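You operate a simulated robot arm through the tools that you are given. There is no shell and no other tool.

You are at the controls of a simulated robot arm. One attempt, no reset.

JOB
Swap the pump's 24 V relay for the 12 V one, then switch on.
Fine: switch off first; the 24 V relay goes in the steel drawer; shut it. Where these are worked on the way, their far stop is far enough and under half their travel is too little: steel drawer.

Only the result counts: the job must be done as asked and must still hold three seconds after the hand-in. Knocking over, shifting, dropping, spilling or breaking anything else fails it.

ROBOT AND FRAMES
A 7-joint arm with a two-finger parallel gripper, fixed in place. Base frame: the origin is on the floor under the middle of its stand, x ahead of it, y to its left, z up. Readings come in mm, degrees, newtons and seconds.
With the tool pointing down near the work surface it reaches from about 100 to 640 mm from the base axis. Its first joint turns from -66.0 to 66.0 degrees. Payload 1.57 kg.
Tool frame: the origin (TCP) lies between the finger pads and is the grasp point; the fingertips stand 30 mm ahead of it; z points along the fingers, y is the line along which they close. The gripper opens to 80 mm. The fingers are 17 mm wide and 12 mm thick; the gripper's body (40 by 82 mm) begins 80 mm behind the TCP.
Orientation is that of the tool frame in the base frame, as [roll, pitch, yaw] about the fixed x, y, z axes, in that order (R = Rz(yaw) Ry(pitch) Rx(roll)). With the fingers straight down and closing along the base's y, the tool's x points along the base's -x, its y along +y and its z along -z.

CONTROLS
- The arm moves only by the tool send_rows. Its argument "increments" is a list of rows, each an object (a shift or turn left out is 0, a gripper value left out holds the last) with "xyz": the shift along the tool's x, y, z in mm, a list of three; "angular": the turn, a rotation vector about the tool's x, y, z in degrees, a list of three; "claw": the opening, from 0 (shut) to 1 (fully open). In form: [{"xyz": [tx, ty, tz], "angular": [wx, wy, wz], "claw": claw}, ...]. A call has 1 to 20 rows; each row is the pose to reach, as a shift and turn from the pose commanded when the call began, along the tool's axes at that moment. Each row takes 0.2 s and may step no farther than 50 mm and 8.6 degrees from the row before; otherwise, or with a gripper value out of range, the whole call is refused. A pose out of reach is approached as far as the arm can. The call stops where the force on the tool passes 90 N (or 10 N more than at its start, if that is more) or the arm is blocked; 0.2 s more then pass. Each finger travels about 72 mm/s and halts on what it meets, pressing with about 32 N; the grip force reading is that of the motor and also rises with nothing between the fingers. The clock runs only during rows and for 0.2 s after the last one: add rows that repeat a pose to give the fingers time. The reply holds the time, the measured pose of the TCP, the force on the tool along the base axes, the opening and the grip force, in the units named above and with some noise, with the torque about the TCP (base axes, N m) and any sound that the robot's microphone picked up, and new pictures: "show" is both (left out), scene, wrist or none.
- Cameras (640 x 400 px; columns grow to the right, rows downward): "scene" is fixed at [42.8, 430, 1406.4]; the picture's right is [-0.85, -0.52, 0.00], its down [-0.37, 0.61, -0.70] and it looks along [0.37, -0.60, -0.71] (base axes); focal length 284 px, centre (320, 200). "wrist" rides on the gripper at [72, -7, -122] in the tool frame; the picture's right is [0.09, 1.00, 0.00], its down [-0.84, 0.08, -0.54] and it looks along [-0.54, 0.05, 0.84] (tool axes); focal length 238 px, centre (320, 200). There is no depth. A picture from a camera that has moved, and an enlarged one, comes with that camera's place and axes in the base frame and with its lens.
- zoom(camera, box): a new picture of the part [left, top, right, bottom] of that camera's present view, enlarged. The clock stands still meanwhile.
- sign_off(): hands the job in; it is judged then, once.

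Nothing tells you positions but the pictures and the camera data. Unless the task says otherwise, let go and move clear before handing in.

The tools are called after "Request:" as a command line: name --argument value ..., lists and objects as JSON in quotes. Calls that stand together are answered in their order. send_rows: Moves the arm, as the interface text tells. Its arguments: {"type":"object","properties":{"increments":{"type":"array","items":{"type":"object","properties":{"xyz":{"type":"array","items":{"type":"number"}},"angular":{"type":"array","items":{"type":"number"}},"claw":{"type":"number"}}}},"show":{"type":"string","enum":["both","scene","wrist","none"]}},"required":["increments"]} The other tools are called the same way: zoom (camera, box) takes an enlarged picture of a part of a camera's view; sign_off () hands the job in.

At the start:

```text
clock: 0.0
tcp_pos: [375.5, 99.0, 1174.6]
orientation: [180.0, 0.1, 180.0]
wrist_force: [0.2, 0.3, 0.0]
ft_torque: [-0.02, 0.01, 0.01]
gripper_width: 79.7
grip_force: 0.1
```

scene: 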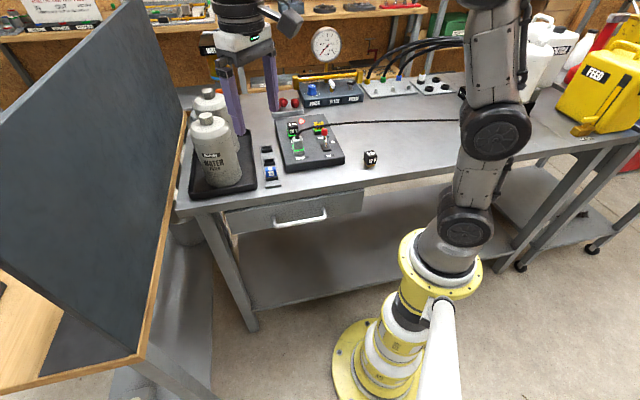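
wrist: 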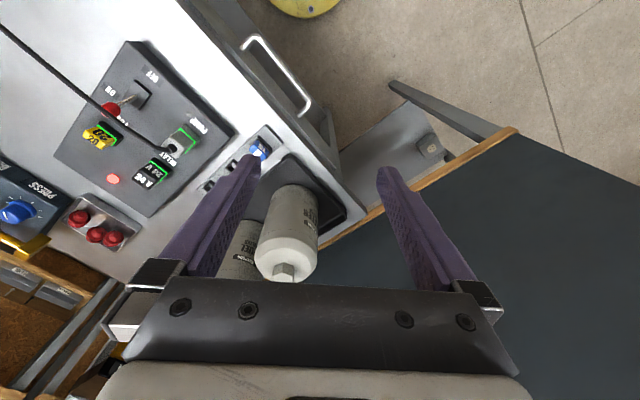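

I see a bench with a control panel (relay sockets, switch), a drawer with a white handle under the bench, and a loose relay-like block near the bench's front edge. I'll look closer at these before moving.

Request:
zoom --camera "scene" --box '[250, 100, 390, 188]'

Request:
zoom --camera "wrist" --box '[40, 30, 280, 230]'

Request:
zoom --camera "scene" --box '[170, 140, 400, 284]'

```text
4.55 times, centred on (320, 144) of scene
camera zoom: at [42.8, 430.0, 1406.4], right [-0.85, -0.52, 0.0], down [-0.37, 0.61, -0.7], along [0.37, -0.6, -0.71], focal length 1292 px, centre (320, 454)
```

zoom: 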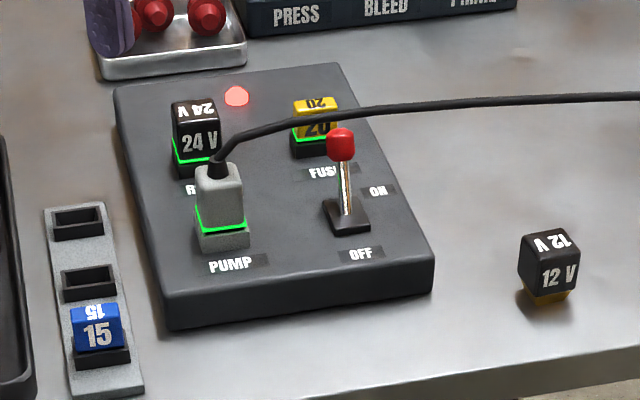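

```text
2.00 times, centred on (160, 130) of wrist
camera zoom: at [302.7, 93.3, 1295.0], right [-0.09, 1.0, 0.0], down [0.84, 0.08, 0.54], along [0.54, 0.05, -0.84], focal length 477 px, centre (640, 340)
```

zoom: 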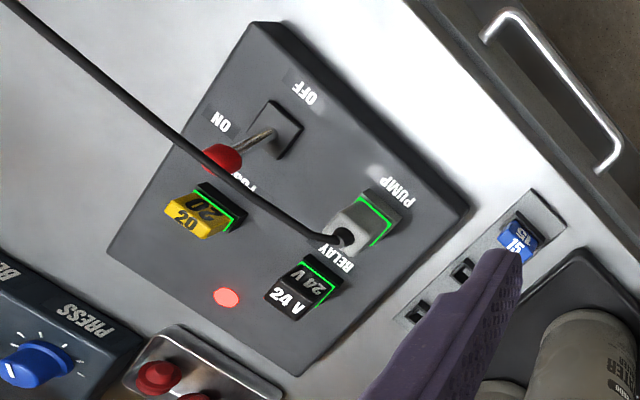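

```text
2.78 times, centred on (285, 212) of scene
camera zoom: at [42.8, 430.0, 1406.4], right [-0.85, -0.52, 0.0], down [-0.37, 0.61, -0.7], along [0.37, -0.6, -0.71], focal length 790 px, centre (417, 167)
```

zoom: 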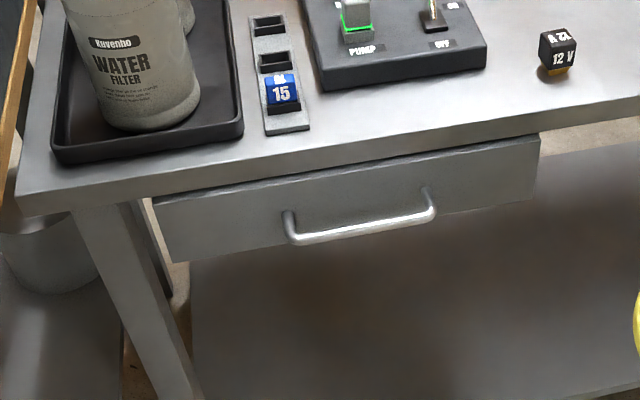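

The panel has the 24 V relay in its socket, the lever ON with the pilot lit, and the pump plug with its cable. The 12 V relay stands loose on the bench to the right and the drawer is below the front edge. The bench looks turned about -41° from the base, so I'll turn the wrist to match it and get a better view of the panel.

Request:
send_rows --increments '[{"xyz": [7.5, -33.5, 4], "angular": [0, 0, 8.2], "claw": 1}, {"xyz": [15, -67, 8], "angular": [0, 0, 16.4]}, {"xyz": [22.5, -100.5, 12], "angular": [0, 0, 24.6]}, {"xyz": [30, -134, 16], "angular": [0, 0, 32.8]}, {"xyz": [37.4, -167.8, 20], "angular": [0, 0, 41]}, {"xyz": [37.4, -167.8, 20], "angular": [0, 0, 41]}]' --show "both"

```text
clock: 1.4
tcp_pos: [339.0, -70.2, 1153.5]
orientation: [180.0, 0.0, 138.9]
wrist_force: [0.4, 0.1, 0.2]
ft_torque: [-0.01, 0.0, 0.01]
gripper_width: 79.8
grip_force: 0.0
camera wrist: at [279.6, -25.9, 1274.0], right [0.59, 0.81, 0.0], down [0.68, -0.49, 0.54], along [0.44, -0.32, -0.84], focal length 238 px, centre (320, 200)
```

scene: 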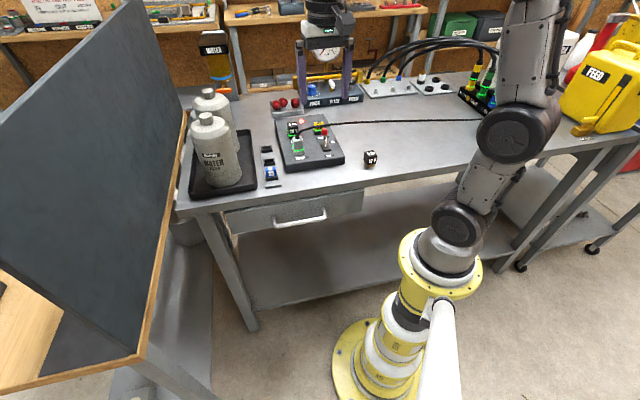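
wrist: 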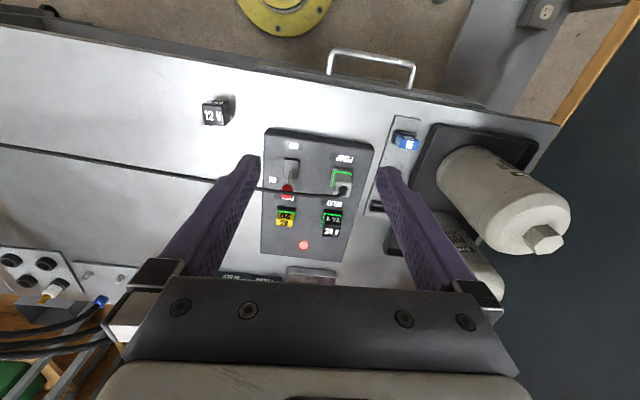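

The bench edge comes out at about 45° azimuth, so the panel and bench line up with yaw 135. I'll zoom into the current views to triangulate the lever, relays and drawer handle.

Request:
zoom --camera "wrist" --box '[190, 90, 400, 260]'

Request:
zoom --camera "scene" --box '[250, 100, 390, 188]'

Request:
zoom --camera "wrist" --box '[300, 30, 460, 160]'

```text
2.35 times, centred on (295, 175) of wrist
camera zoom: at [279.6, -25.9, 1274.0], right [0.59, 0.81, 0.0], down [0.68, -0.49, 0.54], along [0.44, -0.32, -0.84], focal length 561 px, centre (379, 259)
```

zoom: 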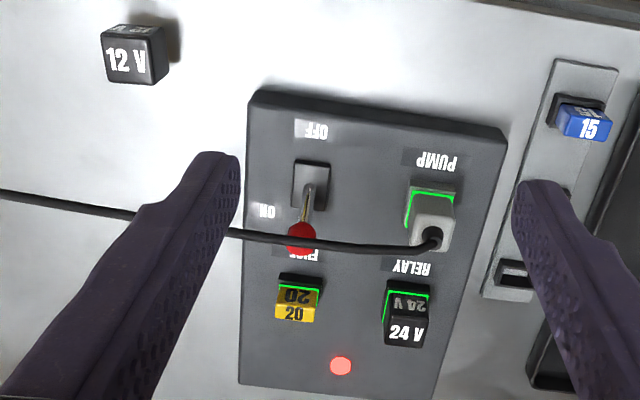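

```text
4.55 times, centred on (320, 144) of scene
camera zoom: at [42.8, 429.9, 1406.4], right [-0.85, -0.52, 0.0], down [-0.37, 0.61, -0.7], along [0.37, -0.6, -0.71], focal length 1292 px, centre (320, 454)
```

zoom: 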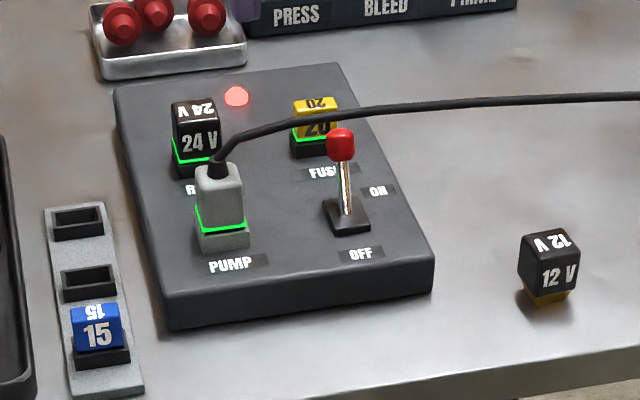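

```text
3.08 times, centred on (380, 95) of wrist
camera zoom: at [279.6, -25.9, 1274.0], right [0.59, 0.81, 0.0], down [0.68, -0.49, 0.54], along [0.44, -0.32, -0.84], focal length 733 px, centre (135, 523)
```

zoom: 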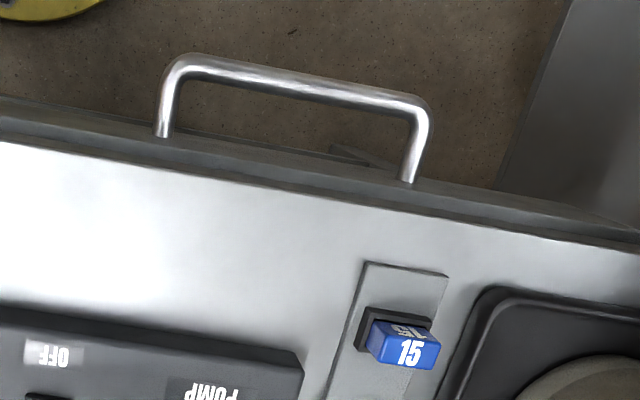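

The lever knob is at about (393,-166,979) and the cable passes almost directly above it at z≈1001, so I'll need to work the lever from the front, underneath the cable. I'll move in for a closer look at the lever and cable.

Request:
send_rows --increments '[{"xyz": [-4, -15.3, 26], "angular": [0, 0, 2]}, {"xyz": [-8, -30.6, 53], "angular": [0, 0, 3.9]}, {"xyz": [-8, -30.6, 53], "angular": [0, 0, 3.9]}]' --show "wrist"

Request:
zoom --camera "scene" --box '[285, 110, 345, 147]'

```text
clock: 2.2
tcp_pos: [323.6, -97.5, 1102.2]
orientation: [-180.0, 0.0, 135.1]
wrist_force: [-0.6, -0.4, 0.6]
ft_torque: [0.0, 0.0, 0.01]
gripper_width: 80.1
grip_force: 0.1
camera wrist: at [267.4, -49.5, 1222.3], right [0.64, 0.77, 0.0], down [0.65, -0.54, 0.54], along [0.42, -0.35, -0.84], focal length 238 px, centre (320, 200)
```

wrist: 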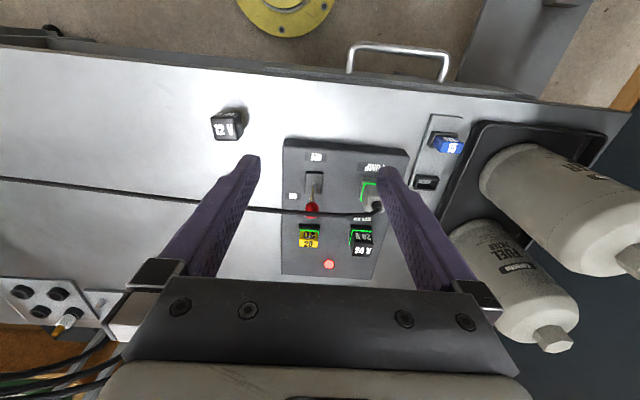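

```text
10.67 times, centred on (315, 128) of scene
camera zoom: at [42.8, 430.0, 1406.4], right [-0.85, -0.52, 0.0], down [-0.37, 0.61, -0.7], along [0.37, -0.6, -0.71], focal length 3032 px, centre (373, 963)
```

zoom: 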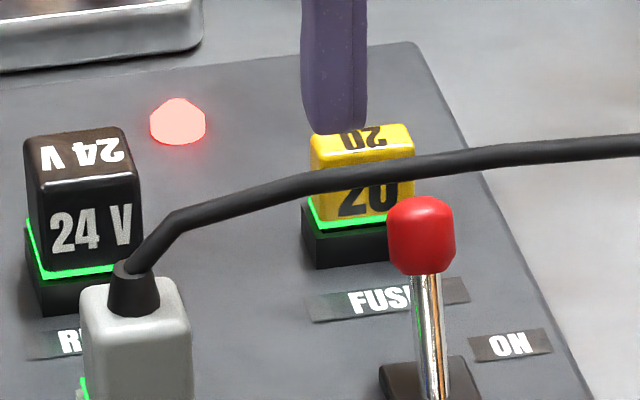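

The knob and the cable don't overlap in the scene view. I'll check the wrist close-up to see which is nearer the camera.

Request:
zoom --camera "wrist" --box '[265, 130, 385, 280]'

Request:
zoom --camera "wrist" --box '[270, 160, 350, 230]'

Request:
zoom --camera "wrist" --box '[200, 95, 250, 150]'

Request:
zoom --camera "wrist" --box '[320, 20, 480, 130]'

```text
2.67 times, centred on (325, 205) of wrist
camera zoom: at [267.4, -49.5, 1222.3], right [0.64, 0.77, 0.0], down [0.65, -0.54, 0.54], along [0.42, -0.35, -0.84], focal length 636 px, centre (307, 187)
```

zoom: 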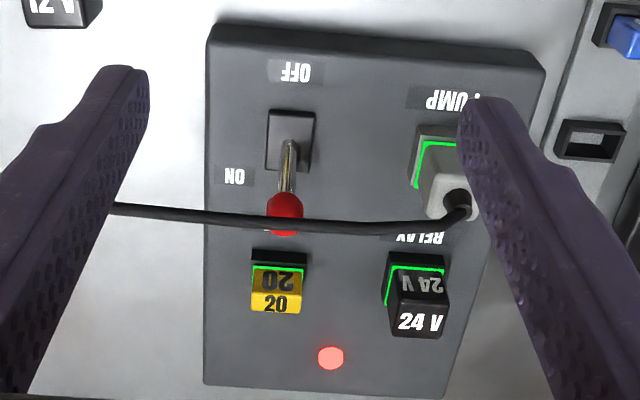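

```text
5.71 times, centred on (310, 195) of wrist
camera zoom: at [267.4, -49.5, 1222.3], right [0.64, 0.77, 0.0], down [0.65, -0.54, 0.54], along [0.42, -0.35, -0.84], focal length 1362 px, centre (377, 229)
```

zoom: 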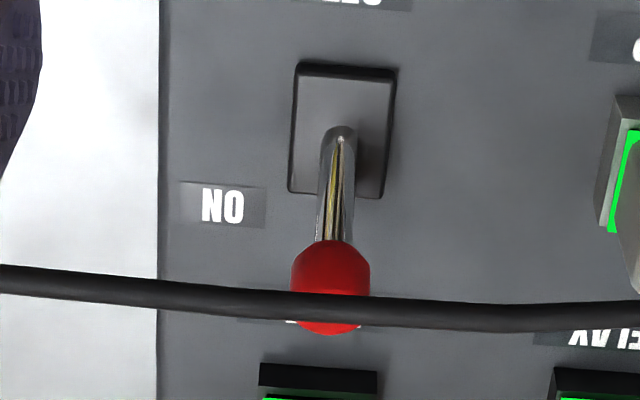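

```text
7.27 times, centred on (225, 122) of wrist
camera zoom: at [267.4, -49.5, 1222.3], right [0.64, 0.77, 0.0], down [0.65, -0.54, 0.54], along [0.42, -0.35, -0.84], focal length 1734 px, centre (1011, 764)
```

zoom: 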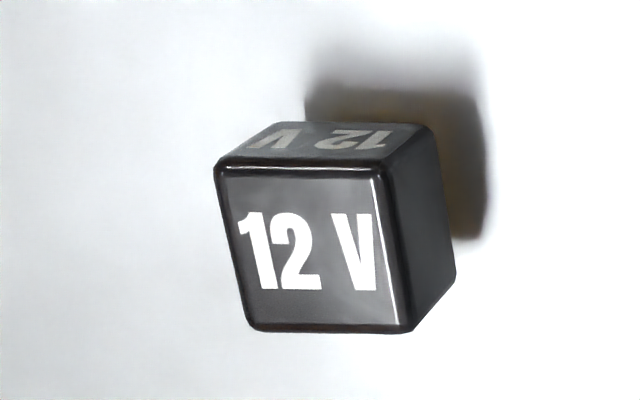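

```text
3.64 times, centred on (400, 75) of wrist
camera zoom: at [267.4, -49.5, 1222.3], right [0.64, 0.77, 0.0], down [0.65, -0.54, 0.54], along [0.42, -0.35, -0.84], focal length 867 px, centre (29, 654)
```

zoom: 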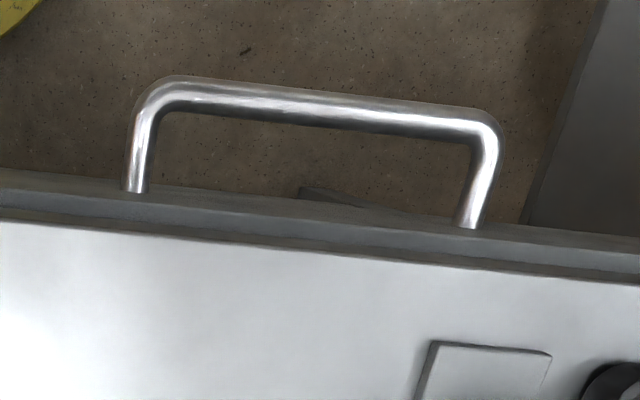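

The cable passes above the knob, at roughly v≈379 and z≈1008 in bench axes, against the knob at v≈397 and z≈976. So I'll tilt the tool 60° (fingers pointing forward, 30° below horizontal), slide in under the cable, grip the knob and pull it to OFF. Tilting comes first, up high.

Request:
send_rows --increments '[{"angular": [0, -7.5, 0], "claw": 0.6}, {"angular": [0, -15, 0]}, {"angular": [0, -22.5, 0]}, {"angular": [0, -30, 0]}, {"angular": [0, -37.5, 0]}, {"angular": [0, -45, 0]}, {"angular": [0, -52.5, 0]}, {"angular": [0, -60, 0]}, {"angular": [0, -60, 0]}]' --show "both"

```text
clock: 4.2
tcp_pos: [324.0, -96.6, 1101.0]
orientation: [179.9, 60.0, 135.1]
wrist_force: [-0.3, 0.1, 0.2]
ft_torque: [0.04, 0.0, 0.02]
gripper_width: 48.1
grip_force: 0.1
camera wrist: at [218.7, -0.9, 1098.1], right [0.67, 0.74, -0.08], down [0.02, 0.09, 1.0], along [0.74, -0.67, 0.05], focal length 238 px, centre (320, 200)
```

scene: 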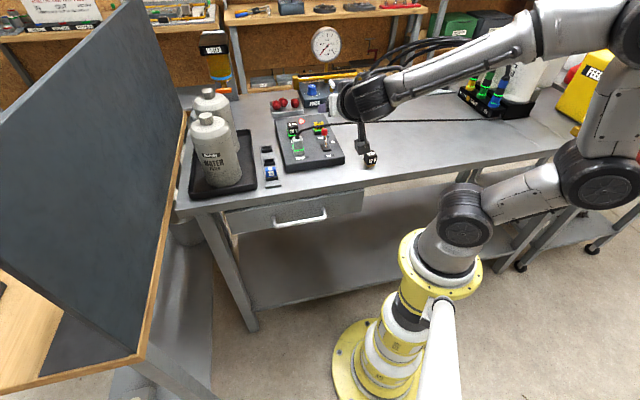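
wrist: 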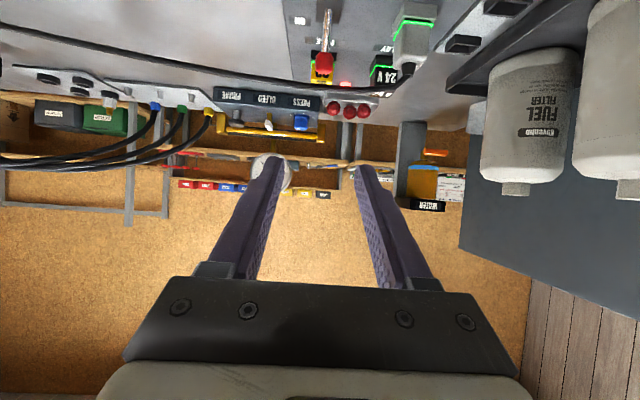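

The tilt worked with the arm's elbow swung out to the right, and the pose is exact. Next is the pre-approach point 100 mm back from the knob along the finger direction.

Request:
send_rows --increments '[{"xyz": [20, -0.3, 13]}, {"xyz": [40, -0.5, 26]}, {"xyz": [58.1, -0.7, 39.3]}, {"xyz": [58.1, -0.7, 39.3]}]' --show "both"

Request:
zoom --camera "wrist" --box '[220, 0, 420, 200]'

Request:
zoom --camera "scene" --box '[280, 90, 400, 170]'

```text
clock: 5.2
tcp_pos: [328.8, -100.2, 1032.4]
orientation: [179.8, 60.1, 135.0]
wrist_force: [0.2, 0.5, 0.1]
ft_torque: [0.04, -0.03, -0.01]
gripper_width: 47.9
grip_force: 0.1
camera wrist: at [222.3, -5.5, 1029.5], right [0.67, 0.74, -0.08], down [0.02, 0.09, 1.0], along [0.74, -0.67, 0.05], focal length 238 px, centre (320, 200)
```

scene: 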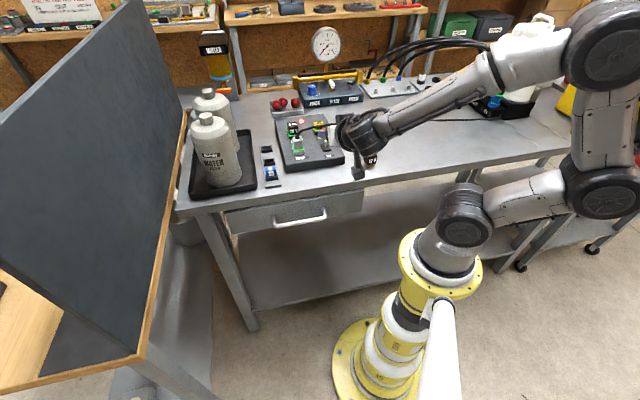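
wrist: 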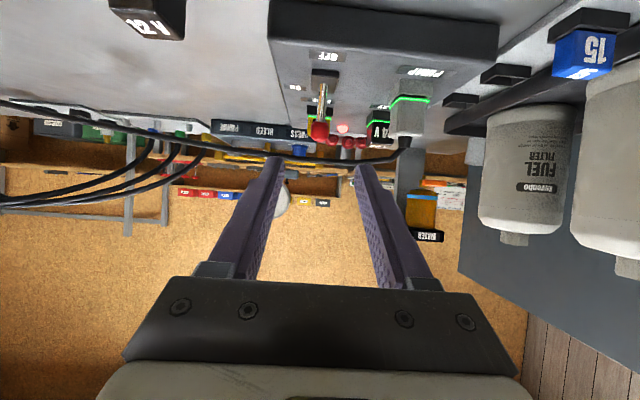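

```text
2.00 times, centred on (320, 100) of wrist
camera zoom: at [222.3, -5.5, 1029.5], right [0.67, 0.74, -0.08], down [0.02, 0.09, 1.0], along [0.74, -0.67, 0.05], focal length 477 px, centre (320, 400)
```

zoom: 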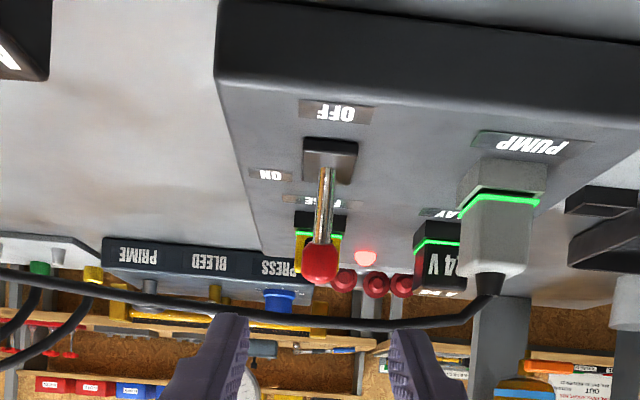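

```text
5.00 times, centred on (340, 130) of scene
camera zoom: at [42.8, 430.0, 1406.4], right [-0.85, -0.52, 0.0], down [-0.37, 0.61, -0.7], along [0.37, -0.6, -0.71], focal length 1422 px, centre (220, 550)
```

zoom: 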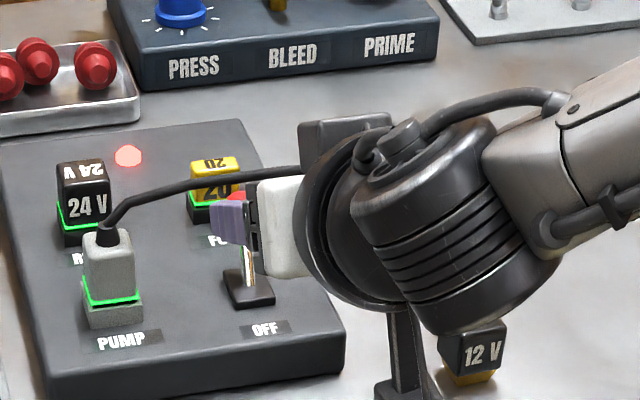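

The knob is centred between the fingers and the cable sits above the finger path with about 7 mm to spare. Now I'll slide in along the tool axis.

Request:
send_rows --increments '[{"xyz": [3, 0, 25]}, {"xyz": [3, 0, 50]}, {"xyz": [3, 0, 75]}, {"xyz": [3, 0, 99]}, {"xyz": [3, 0, 99]}]' --show "both"

Request:
zoom --camera "wrist" --box '[220, 60, 420, 260]'

Request:
zoom --camera "scene" --box '[270, 90, 390, 170]'

```text
clock: 6.4
tcp_pos: [387.2, -159.0, 978.5]
orientation: [-179.9, 60.0, 135.2]
wrist_force: [0.4, -0.7, 0.5]
ft_torque: [-0.02, 0.03, 0.02]
gripper_width: 47.8
grip_force: 0.1
camera wrist: at [281.6, -64.1, 976.4], right [0.67, 0.74, -0.08], down [0.02, 0.09, 1.0], along [0.74, -0.67, 0.05], focal length 238 px, centre (320, 200)
```

scene: 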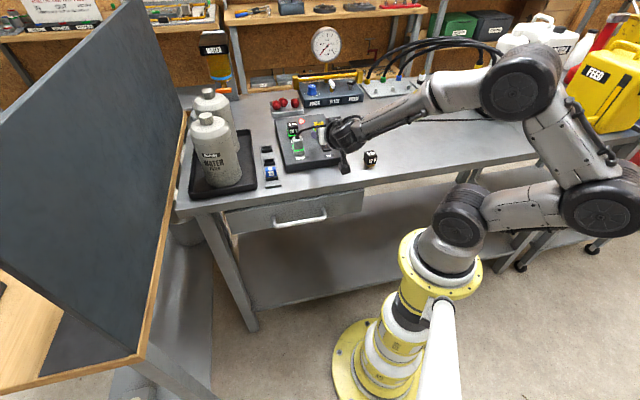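
wrist: 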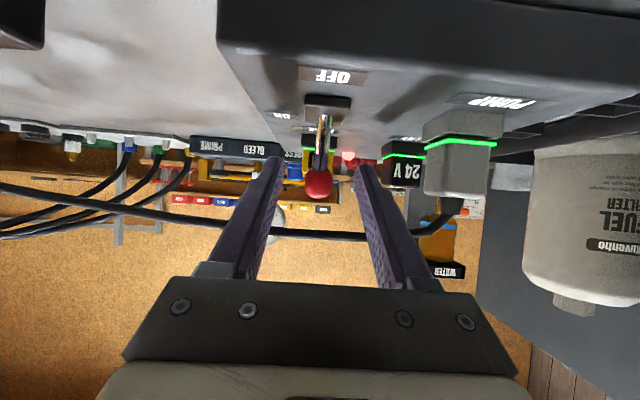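

```text
2.00 times, centred on (320, 160) of wrist
camera zoom: at [281.6, -64.1, 976.4], right [0.67, 0.74, -0.08], down [0.02, 0.09, 1.0], along [0.74, -0.67, 0.05], focal length 477 px, centre (320, 280)
```

zoom: 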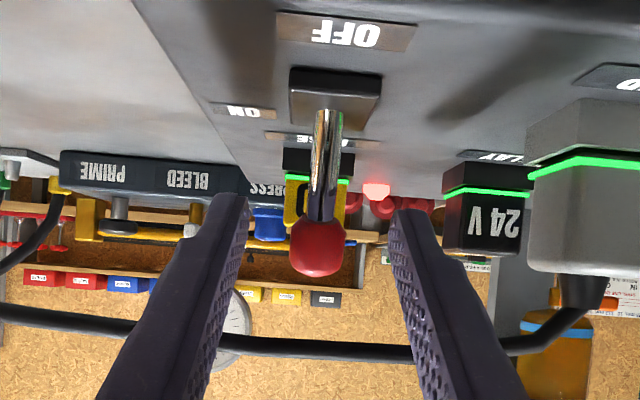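

```text
5.00 times, centred on (330, 130) of scene
camera zoom: at [42.8, 430.0, 1406.4], right [-0.85, -0.52, 0.0], down [-0.37, 0.61, -0.7], along [0.37, -0.6, -0.71], focal length 1422 px, centre (270, 550)
```

zoom: 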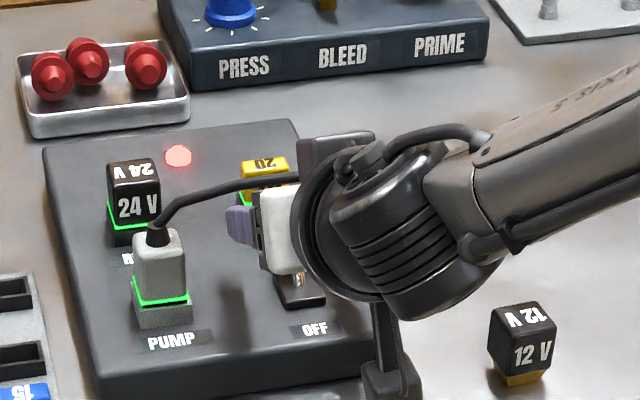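

The knob is between the fingers and the cable is about 10 mm clear above them. Closing on the knob now.

Request:
send_rows --increments '[{"xyz": [0, 0, 0], "claw": 0}, {"xyz": [0, 0, 0], "claw": 0}, {"xyz": [0, 0, 0], "claw": 0}]' --show "wrist"

```text
clock: 7.2
tcp_pos: [386.4, -160.9, 978.1]
orientation: [-179.8, 60.1, 135.1]
wrist_force: [-2.7, -5.4, -0.4]
ft_torque: [-0.08, -0.03, -0.12]
gripper_width: 16.9
grip_force: 32.7
camera wrist: at [281.3, -64.2, 976.5], right [0.67, 0.74, -0.08], down [0.02, 0.09, 1.0], along [0.74, -0.67, 0.05], focal length 238 px, centre (320, 200)
```

wrist: 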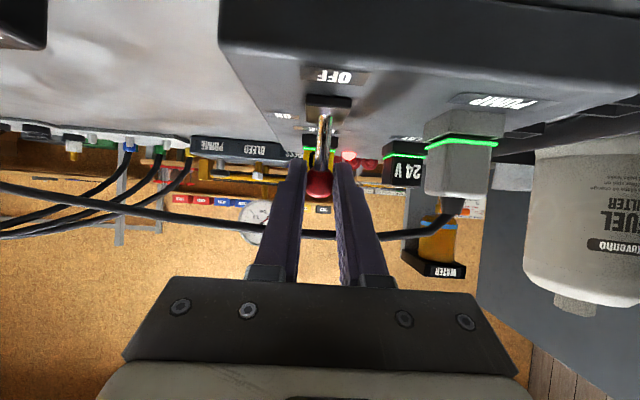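

The knob is held at 16.9 mm. Pulling it along its arc to OFF.

Request:
send_rows --increments '[{"xyz": [1.8, 0, -9.9], "claw": 0}, {"xyz": [5.5, 0, -18.5]}, {"xyz": [11.1, 0, -26]}, {"xyz": [18.8, 0, -32.6]}, {"xyz": [20, 0, -34]}]' --show "both"

Request:
zoom --camera "scene" --box '[270, 90, 390, 170]'

Request:
zoom --camera "wrist" --box '[220, 60, 420, 260]'

```text
clock: 8.4
tcp_pos: [358.1, -131.1, 975.1]
orientation: [-179.8, 59.6, 135.5]
wrist_force: [0.2, -0.2, 0.6]
ft_torque: [0.0, 0.04, 0.0]
gripper_width: 0.0
grip_force: 20.8
camera wrist: at [252.4, -35.8, 973.5], right [0.67, 0.74, -0.08], down [0.02, 0.09, 1.0], along [0.74, -0.67, 0.04], focal length 238 px, centre (320, 200)
```

scene: 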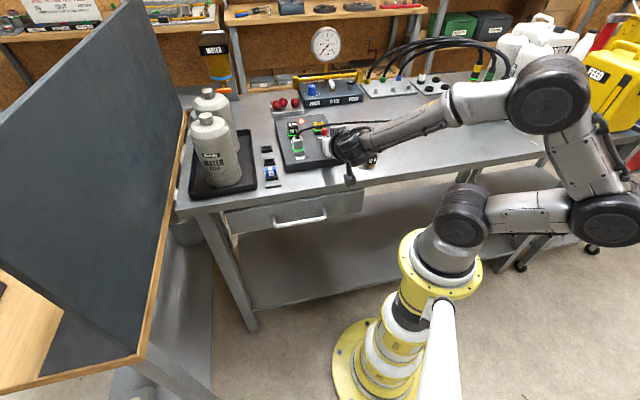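
wrist: 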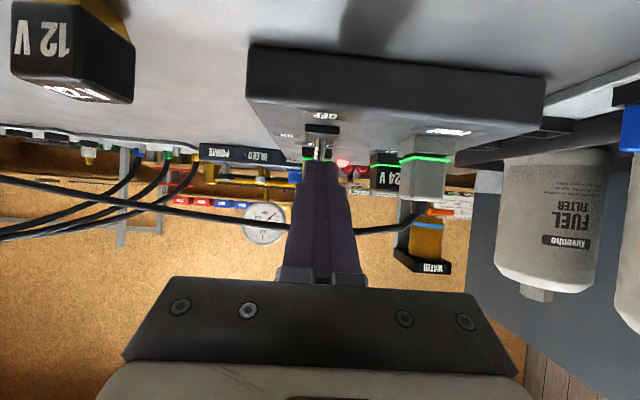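

```text
5.00 times, centred on (330, 130) of scene
camera zoom: at [42.8, 430.0, 1406.4], right [-0.85, -0.52, 0.0], down [-0.37, 0.61, -0.7], along [0.37, -0.6, -0.71], focal length 1422 px, centre (270, 550)
```

zoom: 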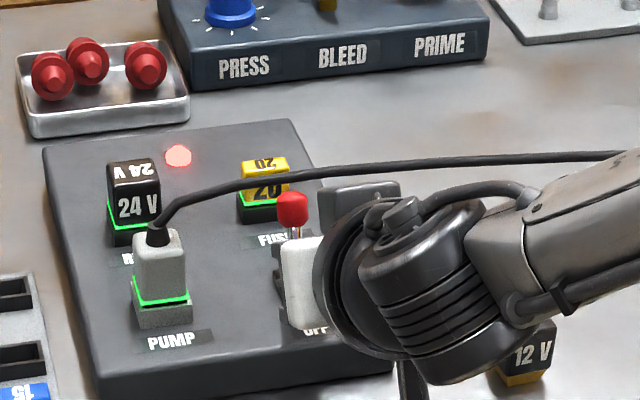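

```text
2.00 times, centred on (320, 160) of wrist
camera zoom: at [252.4, -35.8, 973.5], right [0.67, 0.74, -0.08], down [0.02, 0.09, 1.0], along [0.74, -0.67, 0.04], focal length 477 px, centre (320, 280)
```

zoom: 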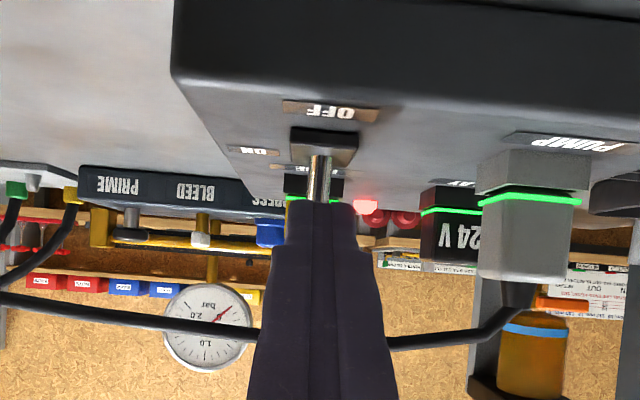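

The grip slipped off; the lever is still ON and the pilot is lit, so I need a positive push from behind the knob. I'll back out, return to vertical, then approach from the far side with the tool leaning back 45°, so the closed fingers push the knob toward the front while passing under the cable.

Request:
send_rows --increments '[{"xyz": [0, 0, -45], "claw": 0}, {"xyz": [0, 0, -90]}, {"xyz": [-10.8, 0, -96.25], "angular": [0, 7.5, 0]}, {"xyz": [-21.6, 0, -102.5], "angular": [0, 15, 0]}, {"xyz": [-32.4, 0, -108.75], "angular": [0, 22.5, 0]}, {"xyz": [-43.2, 0, -115], "angular": [0, 30, 0]}, {"xyz": [-54, 0, -121.25], "angular": [0, 37.5, 0]}, {"xyz": [-64.8, 0, -127.5], "angular": [0, 45, 0]}, {"xyz": [-75.6, 0, -133.75], "angular": [0, 52.5, 0]}, {"xyz": [-86.4, 0, -140], "angular": [0, 60, 0]}, {"xyz": [-86.4, 0, -140], "angular": [0, 60, 0]}]' --show "both"

```text
clock: 10.8
tcp_pos: [303.2, -78.3, 1123.2]
orientation: [-180.0, -0.1, 135.0]
wrist_force: [-0.1, 0.7, -0.7]
ft_torque: [0.0, 0.0, 0.01]
gripper_width: 0.0
grip_force: 21.5
camera wrist: at [247.6, -31.2, 1244.1], right [0.64, 0.77, 0.0], down [0.65, -0.54, 0.54], along [0.42, -0.34, -0.84], focal length 238 px, centre (320, 200)
```

scene: 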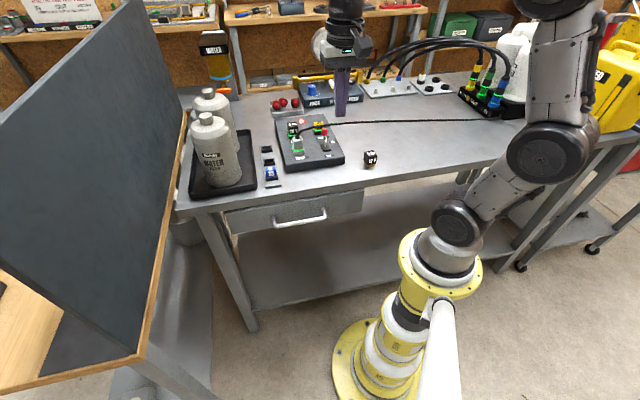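
wrist: 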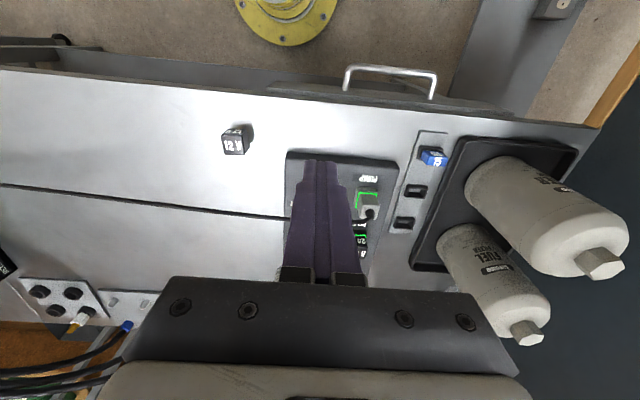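

Back to vertical at the front. Next I'll move over and behind the knob while tilting 45° the other way, staying well above the cable.

Request:
send_rows --increments '[{"xyz": [-28.4, 0.1, 0], "angular": [0, 7.5, 0], "claw": 0}, {"xyz": [-56.8, 0.2, 0], "angular": [0, 15, 0]}, {"xyz": [-85.2, 0.4, 0], "angular": [0, 22.5, 0]}, {"xyz": [-113.6, 0.5, 10], "angular": [0, 30, 0]}, {"xyz": [-142, 0.6, 20], "angular": [0, 37.5, 0]}, {"xyz": [-170.4, 0.8, 33], "angular": [0, 45, 0]}, {"xyz": [-170.4, 0.8, 33], "angular": [0, 45, 0]}]' --show "both"

Request:
zoom --camera "scene" --box '[270, 60, 410, 170]'

Request:
zoom --camera "wrist" --box '[220, 30, 420, 200]'

```text
clock: 12.4
tcp_pos: [379.3, -169.0, 1047.6]
orientation: [179.9, -44.6, 135.1]
wrist_force: [0.6, -0.1, 0.0]
ft_torque: [-0.01, 0.0, 0.04]
gripper_width: 0.0
grip_force: 20.8
out of reach, approached as far as the arm can: row 5, 6, 7
camera wrist: at [398.6, -196.7, 1183.7], right [0.66, 0.75, 0.07], down [0.75, -0.63, -0.2], along [-0.11, 0.18, -0.98], focal length 238 px, centre (320, 200)
```

scene: 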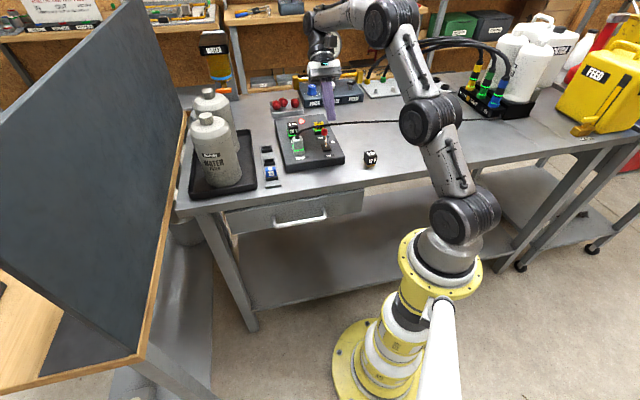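
wrist: 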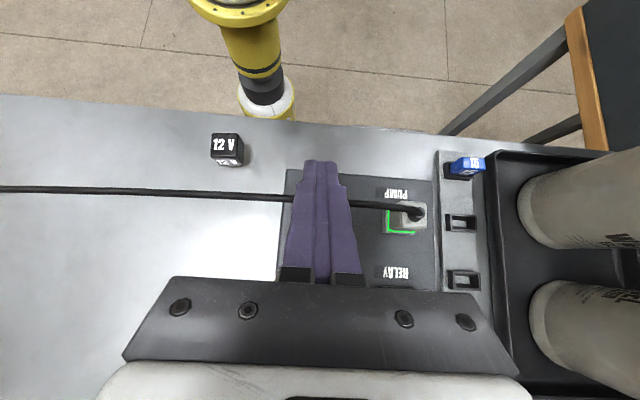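

```text
3.64 times, centred on (340, 115) of scene
camera zoom: at [42.8, 430.0, 1406.4], right [-0.85, -0.52, 0.0], down [-0.37, 0.61, -0.7], along [0.37, -0.6, -0.71], focal length 1034 px, centre (247, 509)
```

zoom: 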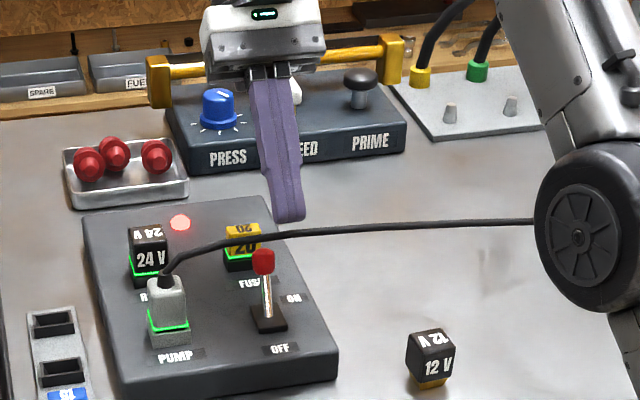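

```text
2.35 times, centred on (320, 115) of wrist
camera zoom: at [398.6, -196.7, 1183.7], right [0.66, 0.75, 0.07], down [0.75, -0.63, -0.2], along [-0.11, 0.18, -0.98], focal length 561 px, centre (320, 400)
```

zoom: 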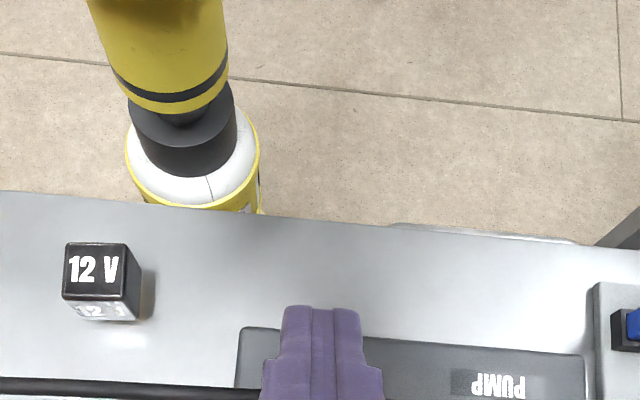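

The 45° lean is out of reach there. A 30° lean still clears the cable enough to flip the lever past centre, so I'll ease the tilt back and check where the arm settles.

Request:
send_rows --increments '[{"angular": [0, -7.5, 0], "claw": 0}, {"angular": [0, -15, 0]}, {"angular": [0, -15, 0]}]' --show "scene"

```text
clock: 13.2
tcp_pos: [378.1, -168.6, 1046.5]
orientation: [-180.0, -29.9, 135.0]
wrist_force: [-0.2, 0.1, 0.1]
ft_torque: [-0.05, 0.01, 0.0]
gripper_width: 0.1
grip_force: 20.8
```

scene: 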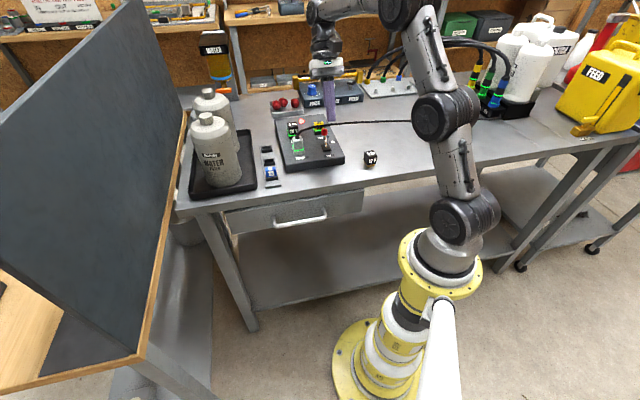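

The commanded pose matches where the arm actually sits. I'll rise, then move back behind the knob at 30° lean.

Request:
send_rows --increments '[{"xyz": [15, 2, -26], "claw": 0}, {"xyz": [-6, 7, -38]}, {"xyz": [-26.6, 11.9, -50]}, {"xyz": [-26.6, 11.9, -50]}]' --show "both"

Request:
zoom --camera "scene" --box '[270, 60, 410, 170]'

```text
clock: 14.2
tcp_pos: [420.8, -194.3, 1077.0]
orientation: [-180.0, -30.0, 135.1]
wrist_force: [0.3, -1.2, 0.3]
ft_torque: [0.0, 0.0, -0.01]
gripper_width: 0.0
grip_force: 21.5
camera wrist: at [415.0, -197.8, 1217.2], right [0.65, 0.76, 0.05], down [0.76, -0.65, 0.05], along [0.07, 0.0, -1.0], focal length 238 px, centre (320, 200)
```

scene: 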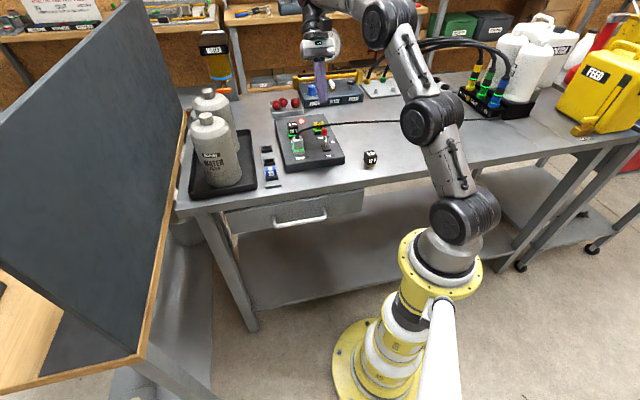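
wrist: 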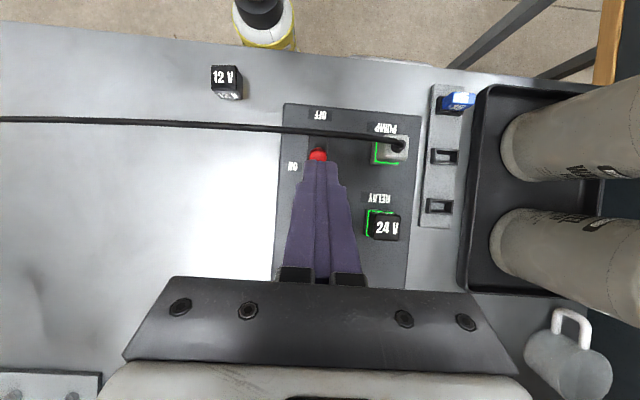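

```text
3.64 times, centred on (340, 115) of scene
camera zoom: at [42.8, 430.0, 1406.4], right [-0.85, -0.52, 0.0], down [-0.37, 0.61, -0.7], along [0.37, -0.6, -0.71], focal length 1034 px, centre (247, 509)
```

zoom: 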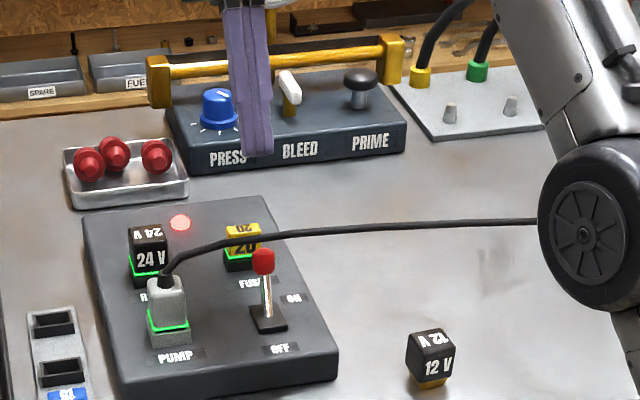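

A good downward view: the finger is behind the knob and the cable in front of it. I'll zoom in to check the clearances before descending.

Request:
zoom --camera "wrist" --box '[260, 90, 420, 250]'

Request:
zoom --camera "wrist" --box '[200, 50, 260, 110]'

```text
2.50 times, centred on (340, 170) of wrist
camera zoom: at [415.0, -197.8, 1217.2], right [0.65, 0.76, 0.05], down [0.76, -0.65, 0.05], along [0.07, 0.0, -1.0], focal length 596 px, centre (270, 275)
```

zoom: 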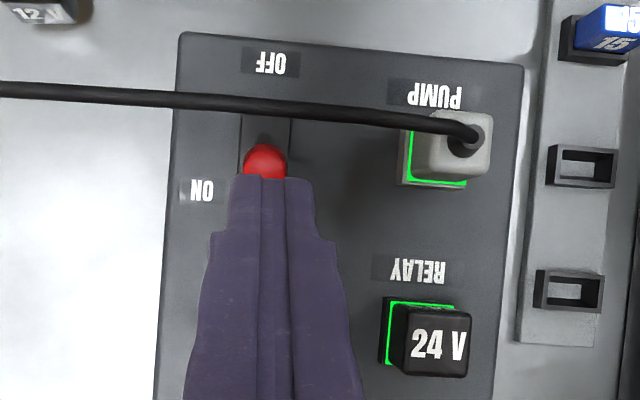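

```text
6.67 times, centred on (230, 80) of wrist
camera zoom: at [415.0, -197.8, 1217.2], right [0.65, 0.76, 0.05], down [0.76, -0.65, 0.05], along [0.07, 0.0, -1.0], focal length 1589 px, centre (920, 1000)
```

zoom: 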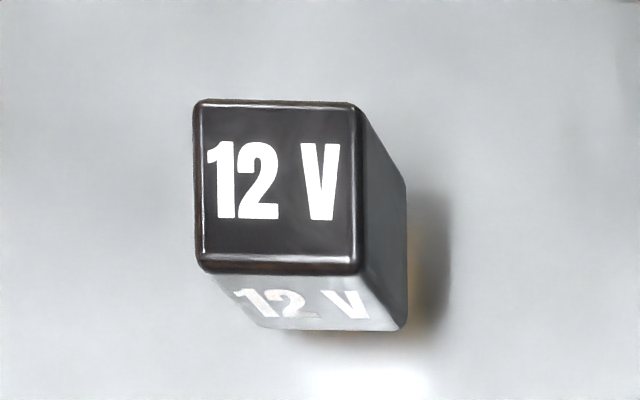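

Clearances check out: cable at v≈385, knob at v≈398. Descending straight down behind the knob.

Request:
send_rows --increments '[{"xyz": [-15.5, 0, 26.6], "claw": 0}, {"xyz": [-31, 0, 53.1]}, {"xyz": [-46, 0, 79.7]}, {"xyz": [-46, 0, 79.7]}]' --show "both"

Request:
zoom --camera "scene" --box '[270, 90, 390, 170]'

Request:
zoom --camera "wrist" --box '[260, 50, 420, 210]'

```text
clock: 15.2
tcp_pos: [422.2, -194.1, 984.5]
orientation: [180.0, -30.0, 135.0]
wrist_force: [0.6, -0.8, 0.0]
ft_torque: [-0.06, 0.01, 0.01]
gripper_width: 0.0
grip_force: 21.9
camera wrist: at [415.1, -197.3, 1124.0], right [0.65, 0.76, 0.05], down [0.76, -0.65, 0.05], along [0.07, 0.0, -1.0], focal length 238 px, centre (320, 200)
```

scene: 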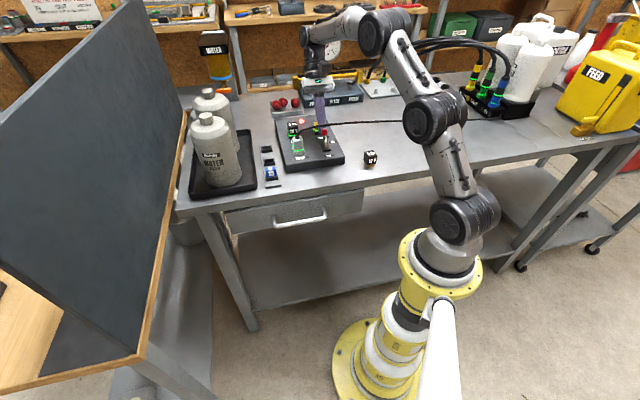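
wrist: 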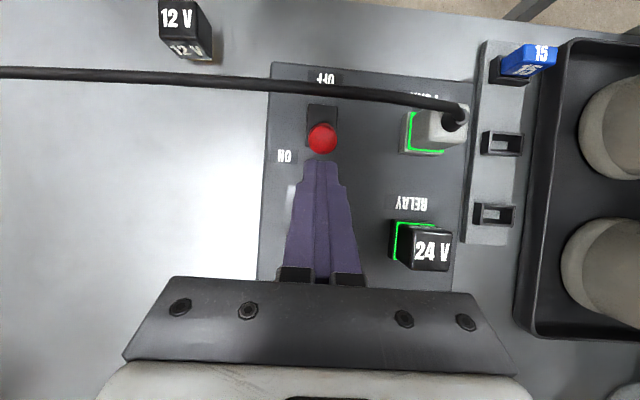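

```text
5.00 times, centred on (330, 130) of scene
camera zoom: at [42.8, 430.0, 1406.4], right [-0.85, -0.52, 0.0], down [-0.37, 0.61, -0.7], along [0.37, -0.6, -0.71], focal length 1422 px, centre (270, 550)
```

zoom: 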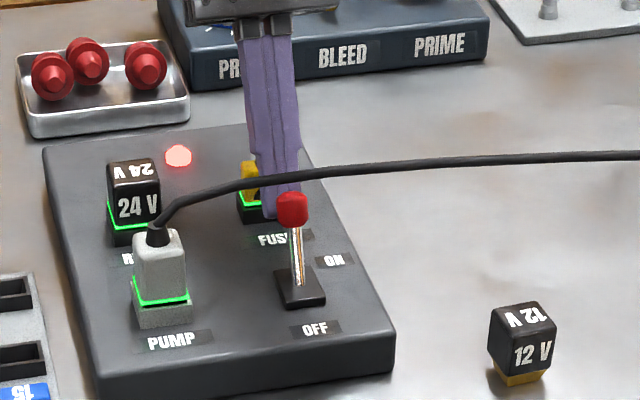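

```text
2.50 times, centred on (340, 130) of wrist
camera zoom: at [415.1, -197.3, 1124.0], right [0.65, 0.76, 0.05], down [0.76, -0.65, 0.05], along [0.07, 0.0, -1.0], focal length 596 px, centre (270, 375)
```

zoom: 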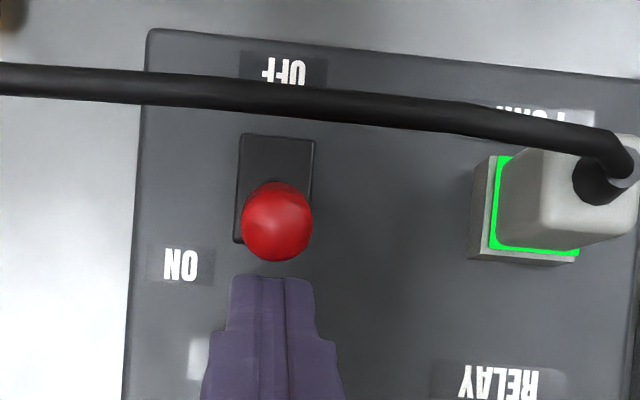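

The finger is lined up behind the knob and clear of the cable. Pushing toward the front in small steps.

Request:
send_rows --increments '[{"xyz": [8.7, 0.5, 5], "claw": 0}, {"xyz": [15.6, 0.5, 9]}, {"xyz": [20.8, 0.5, 12]}, {"xyz": [26, 0.5, 15]}, {"xyz": [30.3, 0.5, 17.5]}, {"xyz": [34.6, 0.5, 20]}]' --show "both"

Request:
zoom --camera "scene" --box '[270, 90, 390, 170]'

Request:
zoom --camera "wrist" --box '[260, 50, 420, 210]'

```text
clock: 16.6
tcp_pos: [394.7, -168.9, 983.4]
orientation: [179.9, -29.2, 135.0]
wrist_force: [14.8, -16.5, 2.4]
ft_torque: [-0.28, -0.33, 0.03]
gripper_width: 0.0
grip_force: 21.3
camera wrist: at [387.5, -170.6, 1125.2], right [0.65, 0.76, 0.05], down [0.76, -0.65, 0.06], along [0.08, -0.01, -1.0], focal length 238 px, centre (320, 200)
```

scene: 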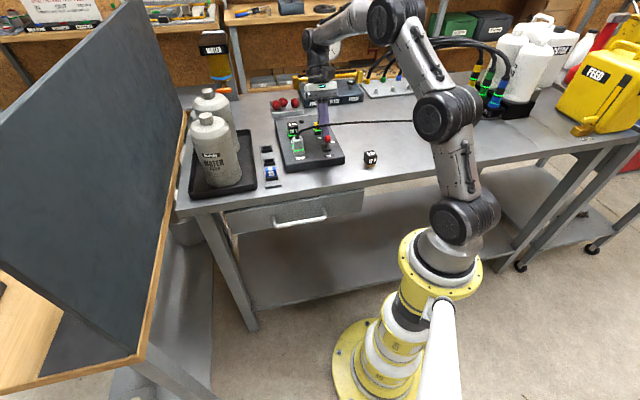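
wrist: 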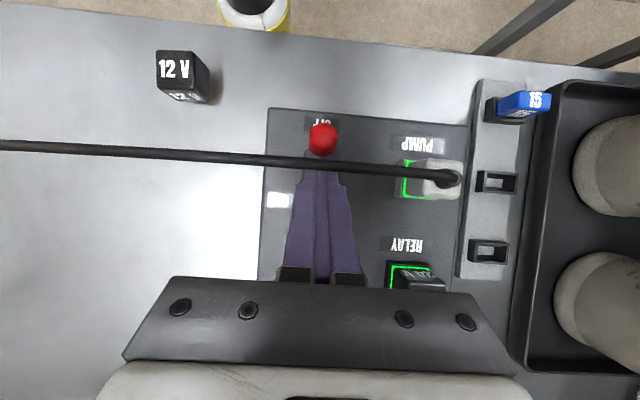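

```text
5.00 times, centred on (330, 130) of scene
camera zoom: at [43.2, 429.5, 1406.6], right [-0.85, -0.52, 0.0], down [-0.37, 0.61, -0.7], along [0.37, -0.6, -0.71], focal length 1422 px, centre (270, 550)
```

zoom: 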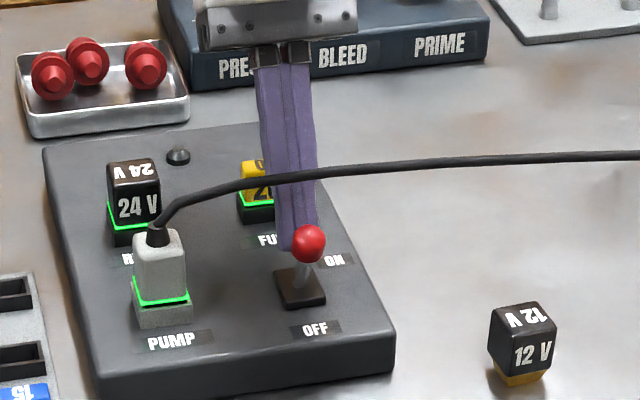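

```text
2.50 times, centred on (340, 130) of wrist
camera zoom: at [387.5, -170.6, 1125.2], right [0.65, 0.76, 0.05], down [0.76, -0.65, 0.06], along [0.08, -0.01, -1.0], focal length 596 px, centre (270, 375)
```

zoom: 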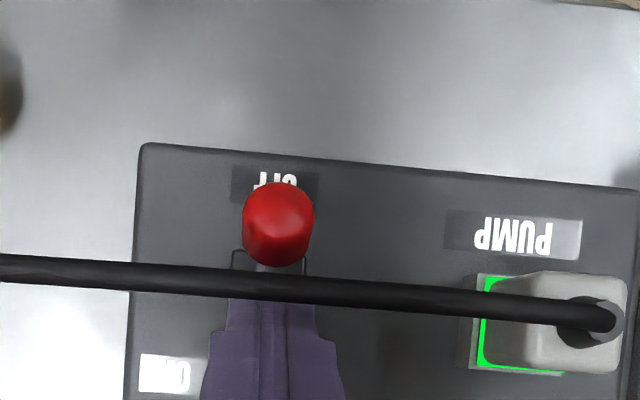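

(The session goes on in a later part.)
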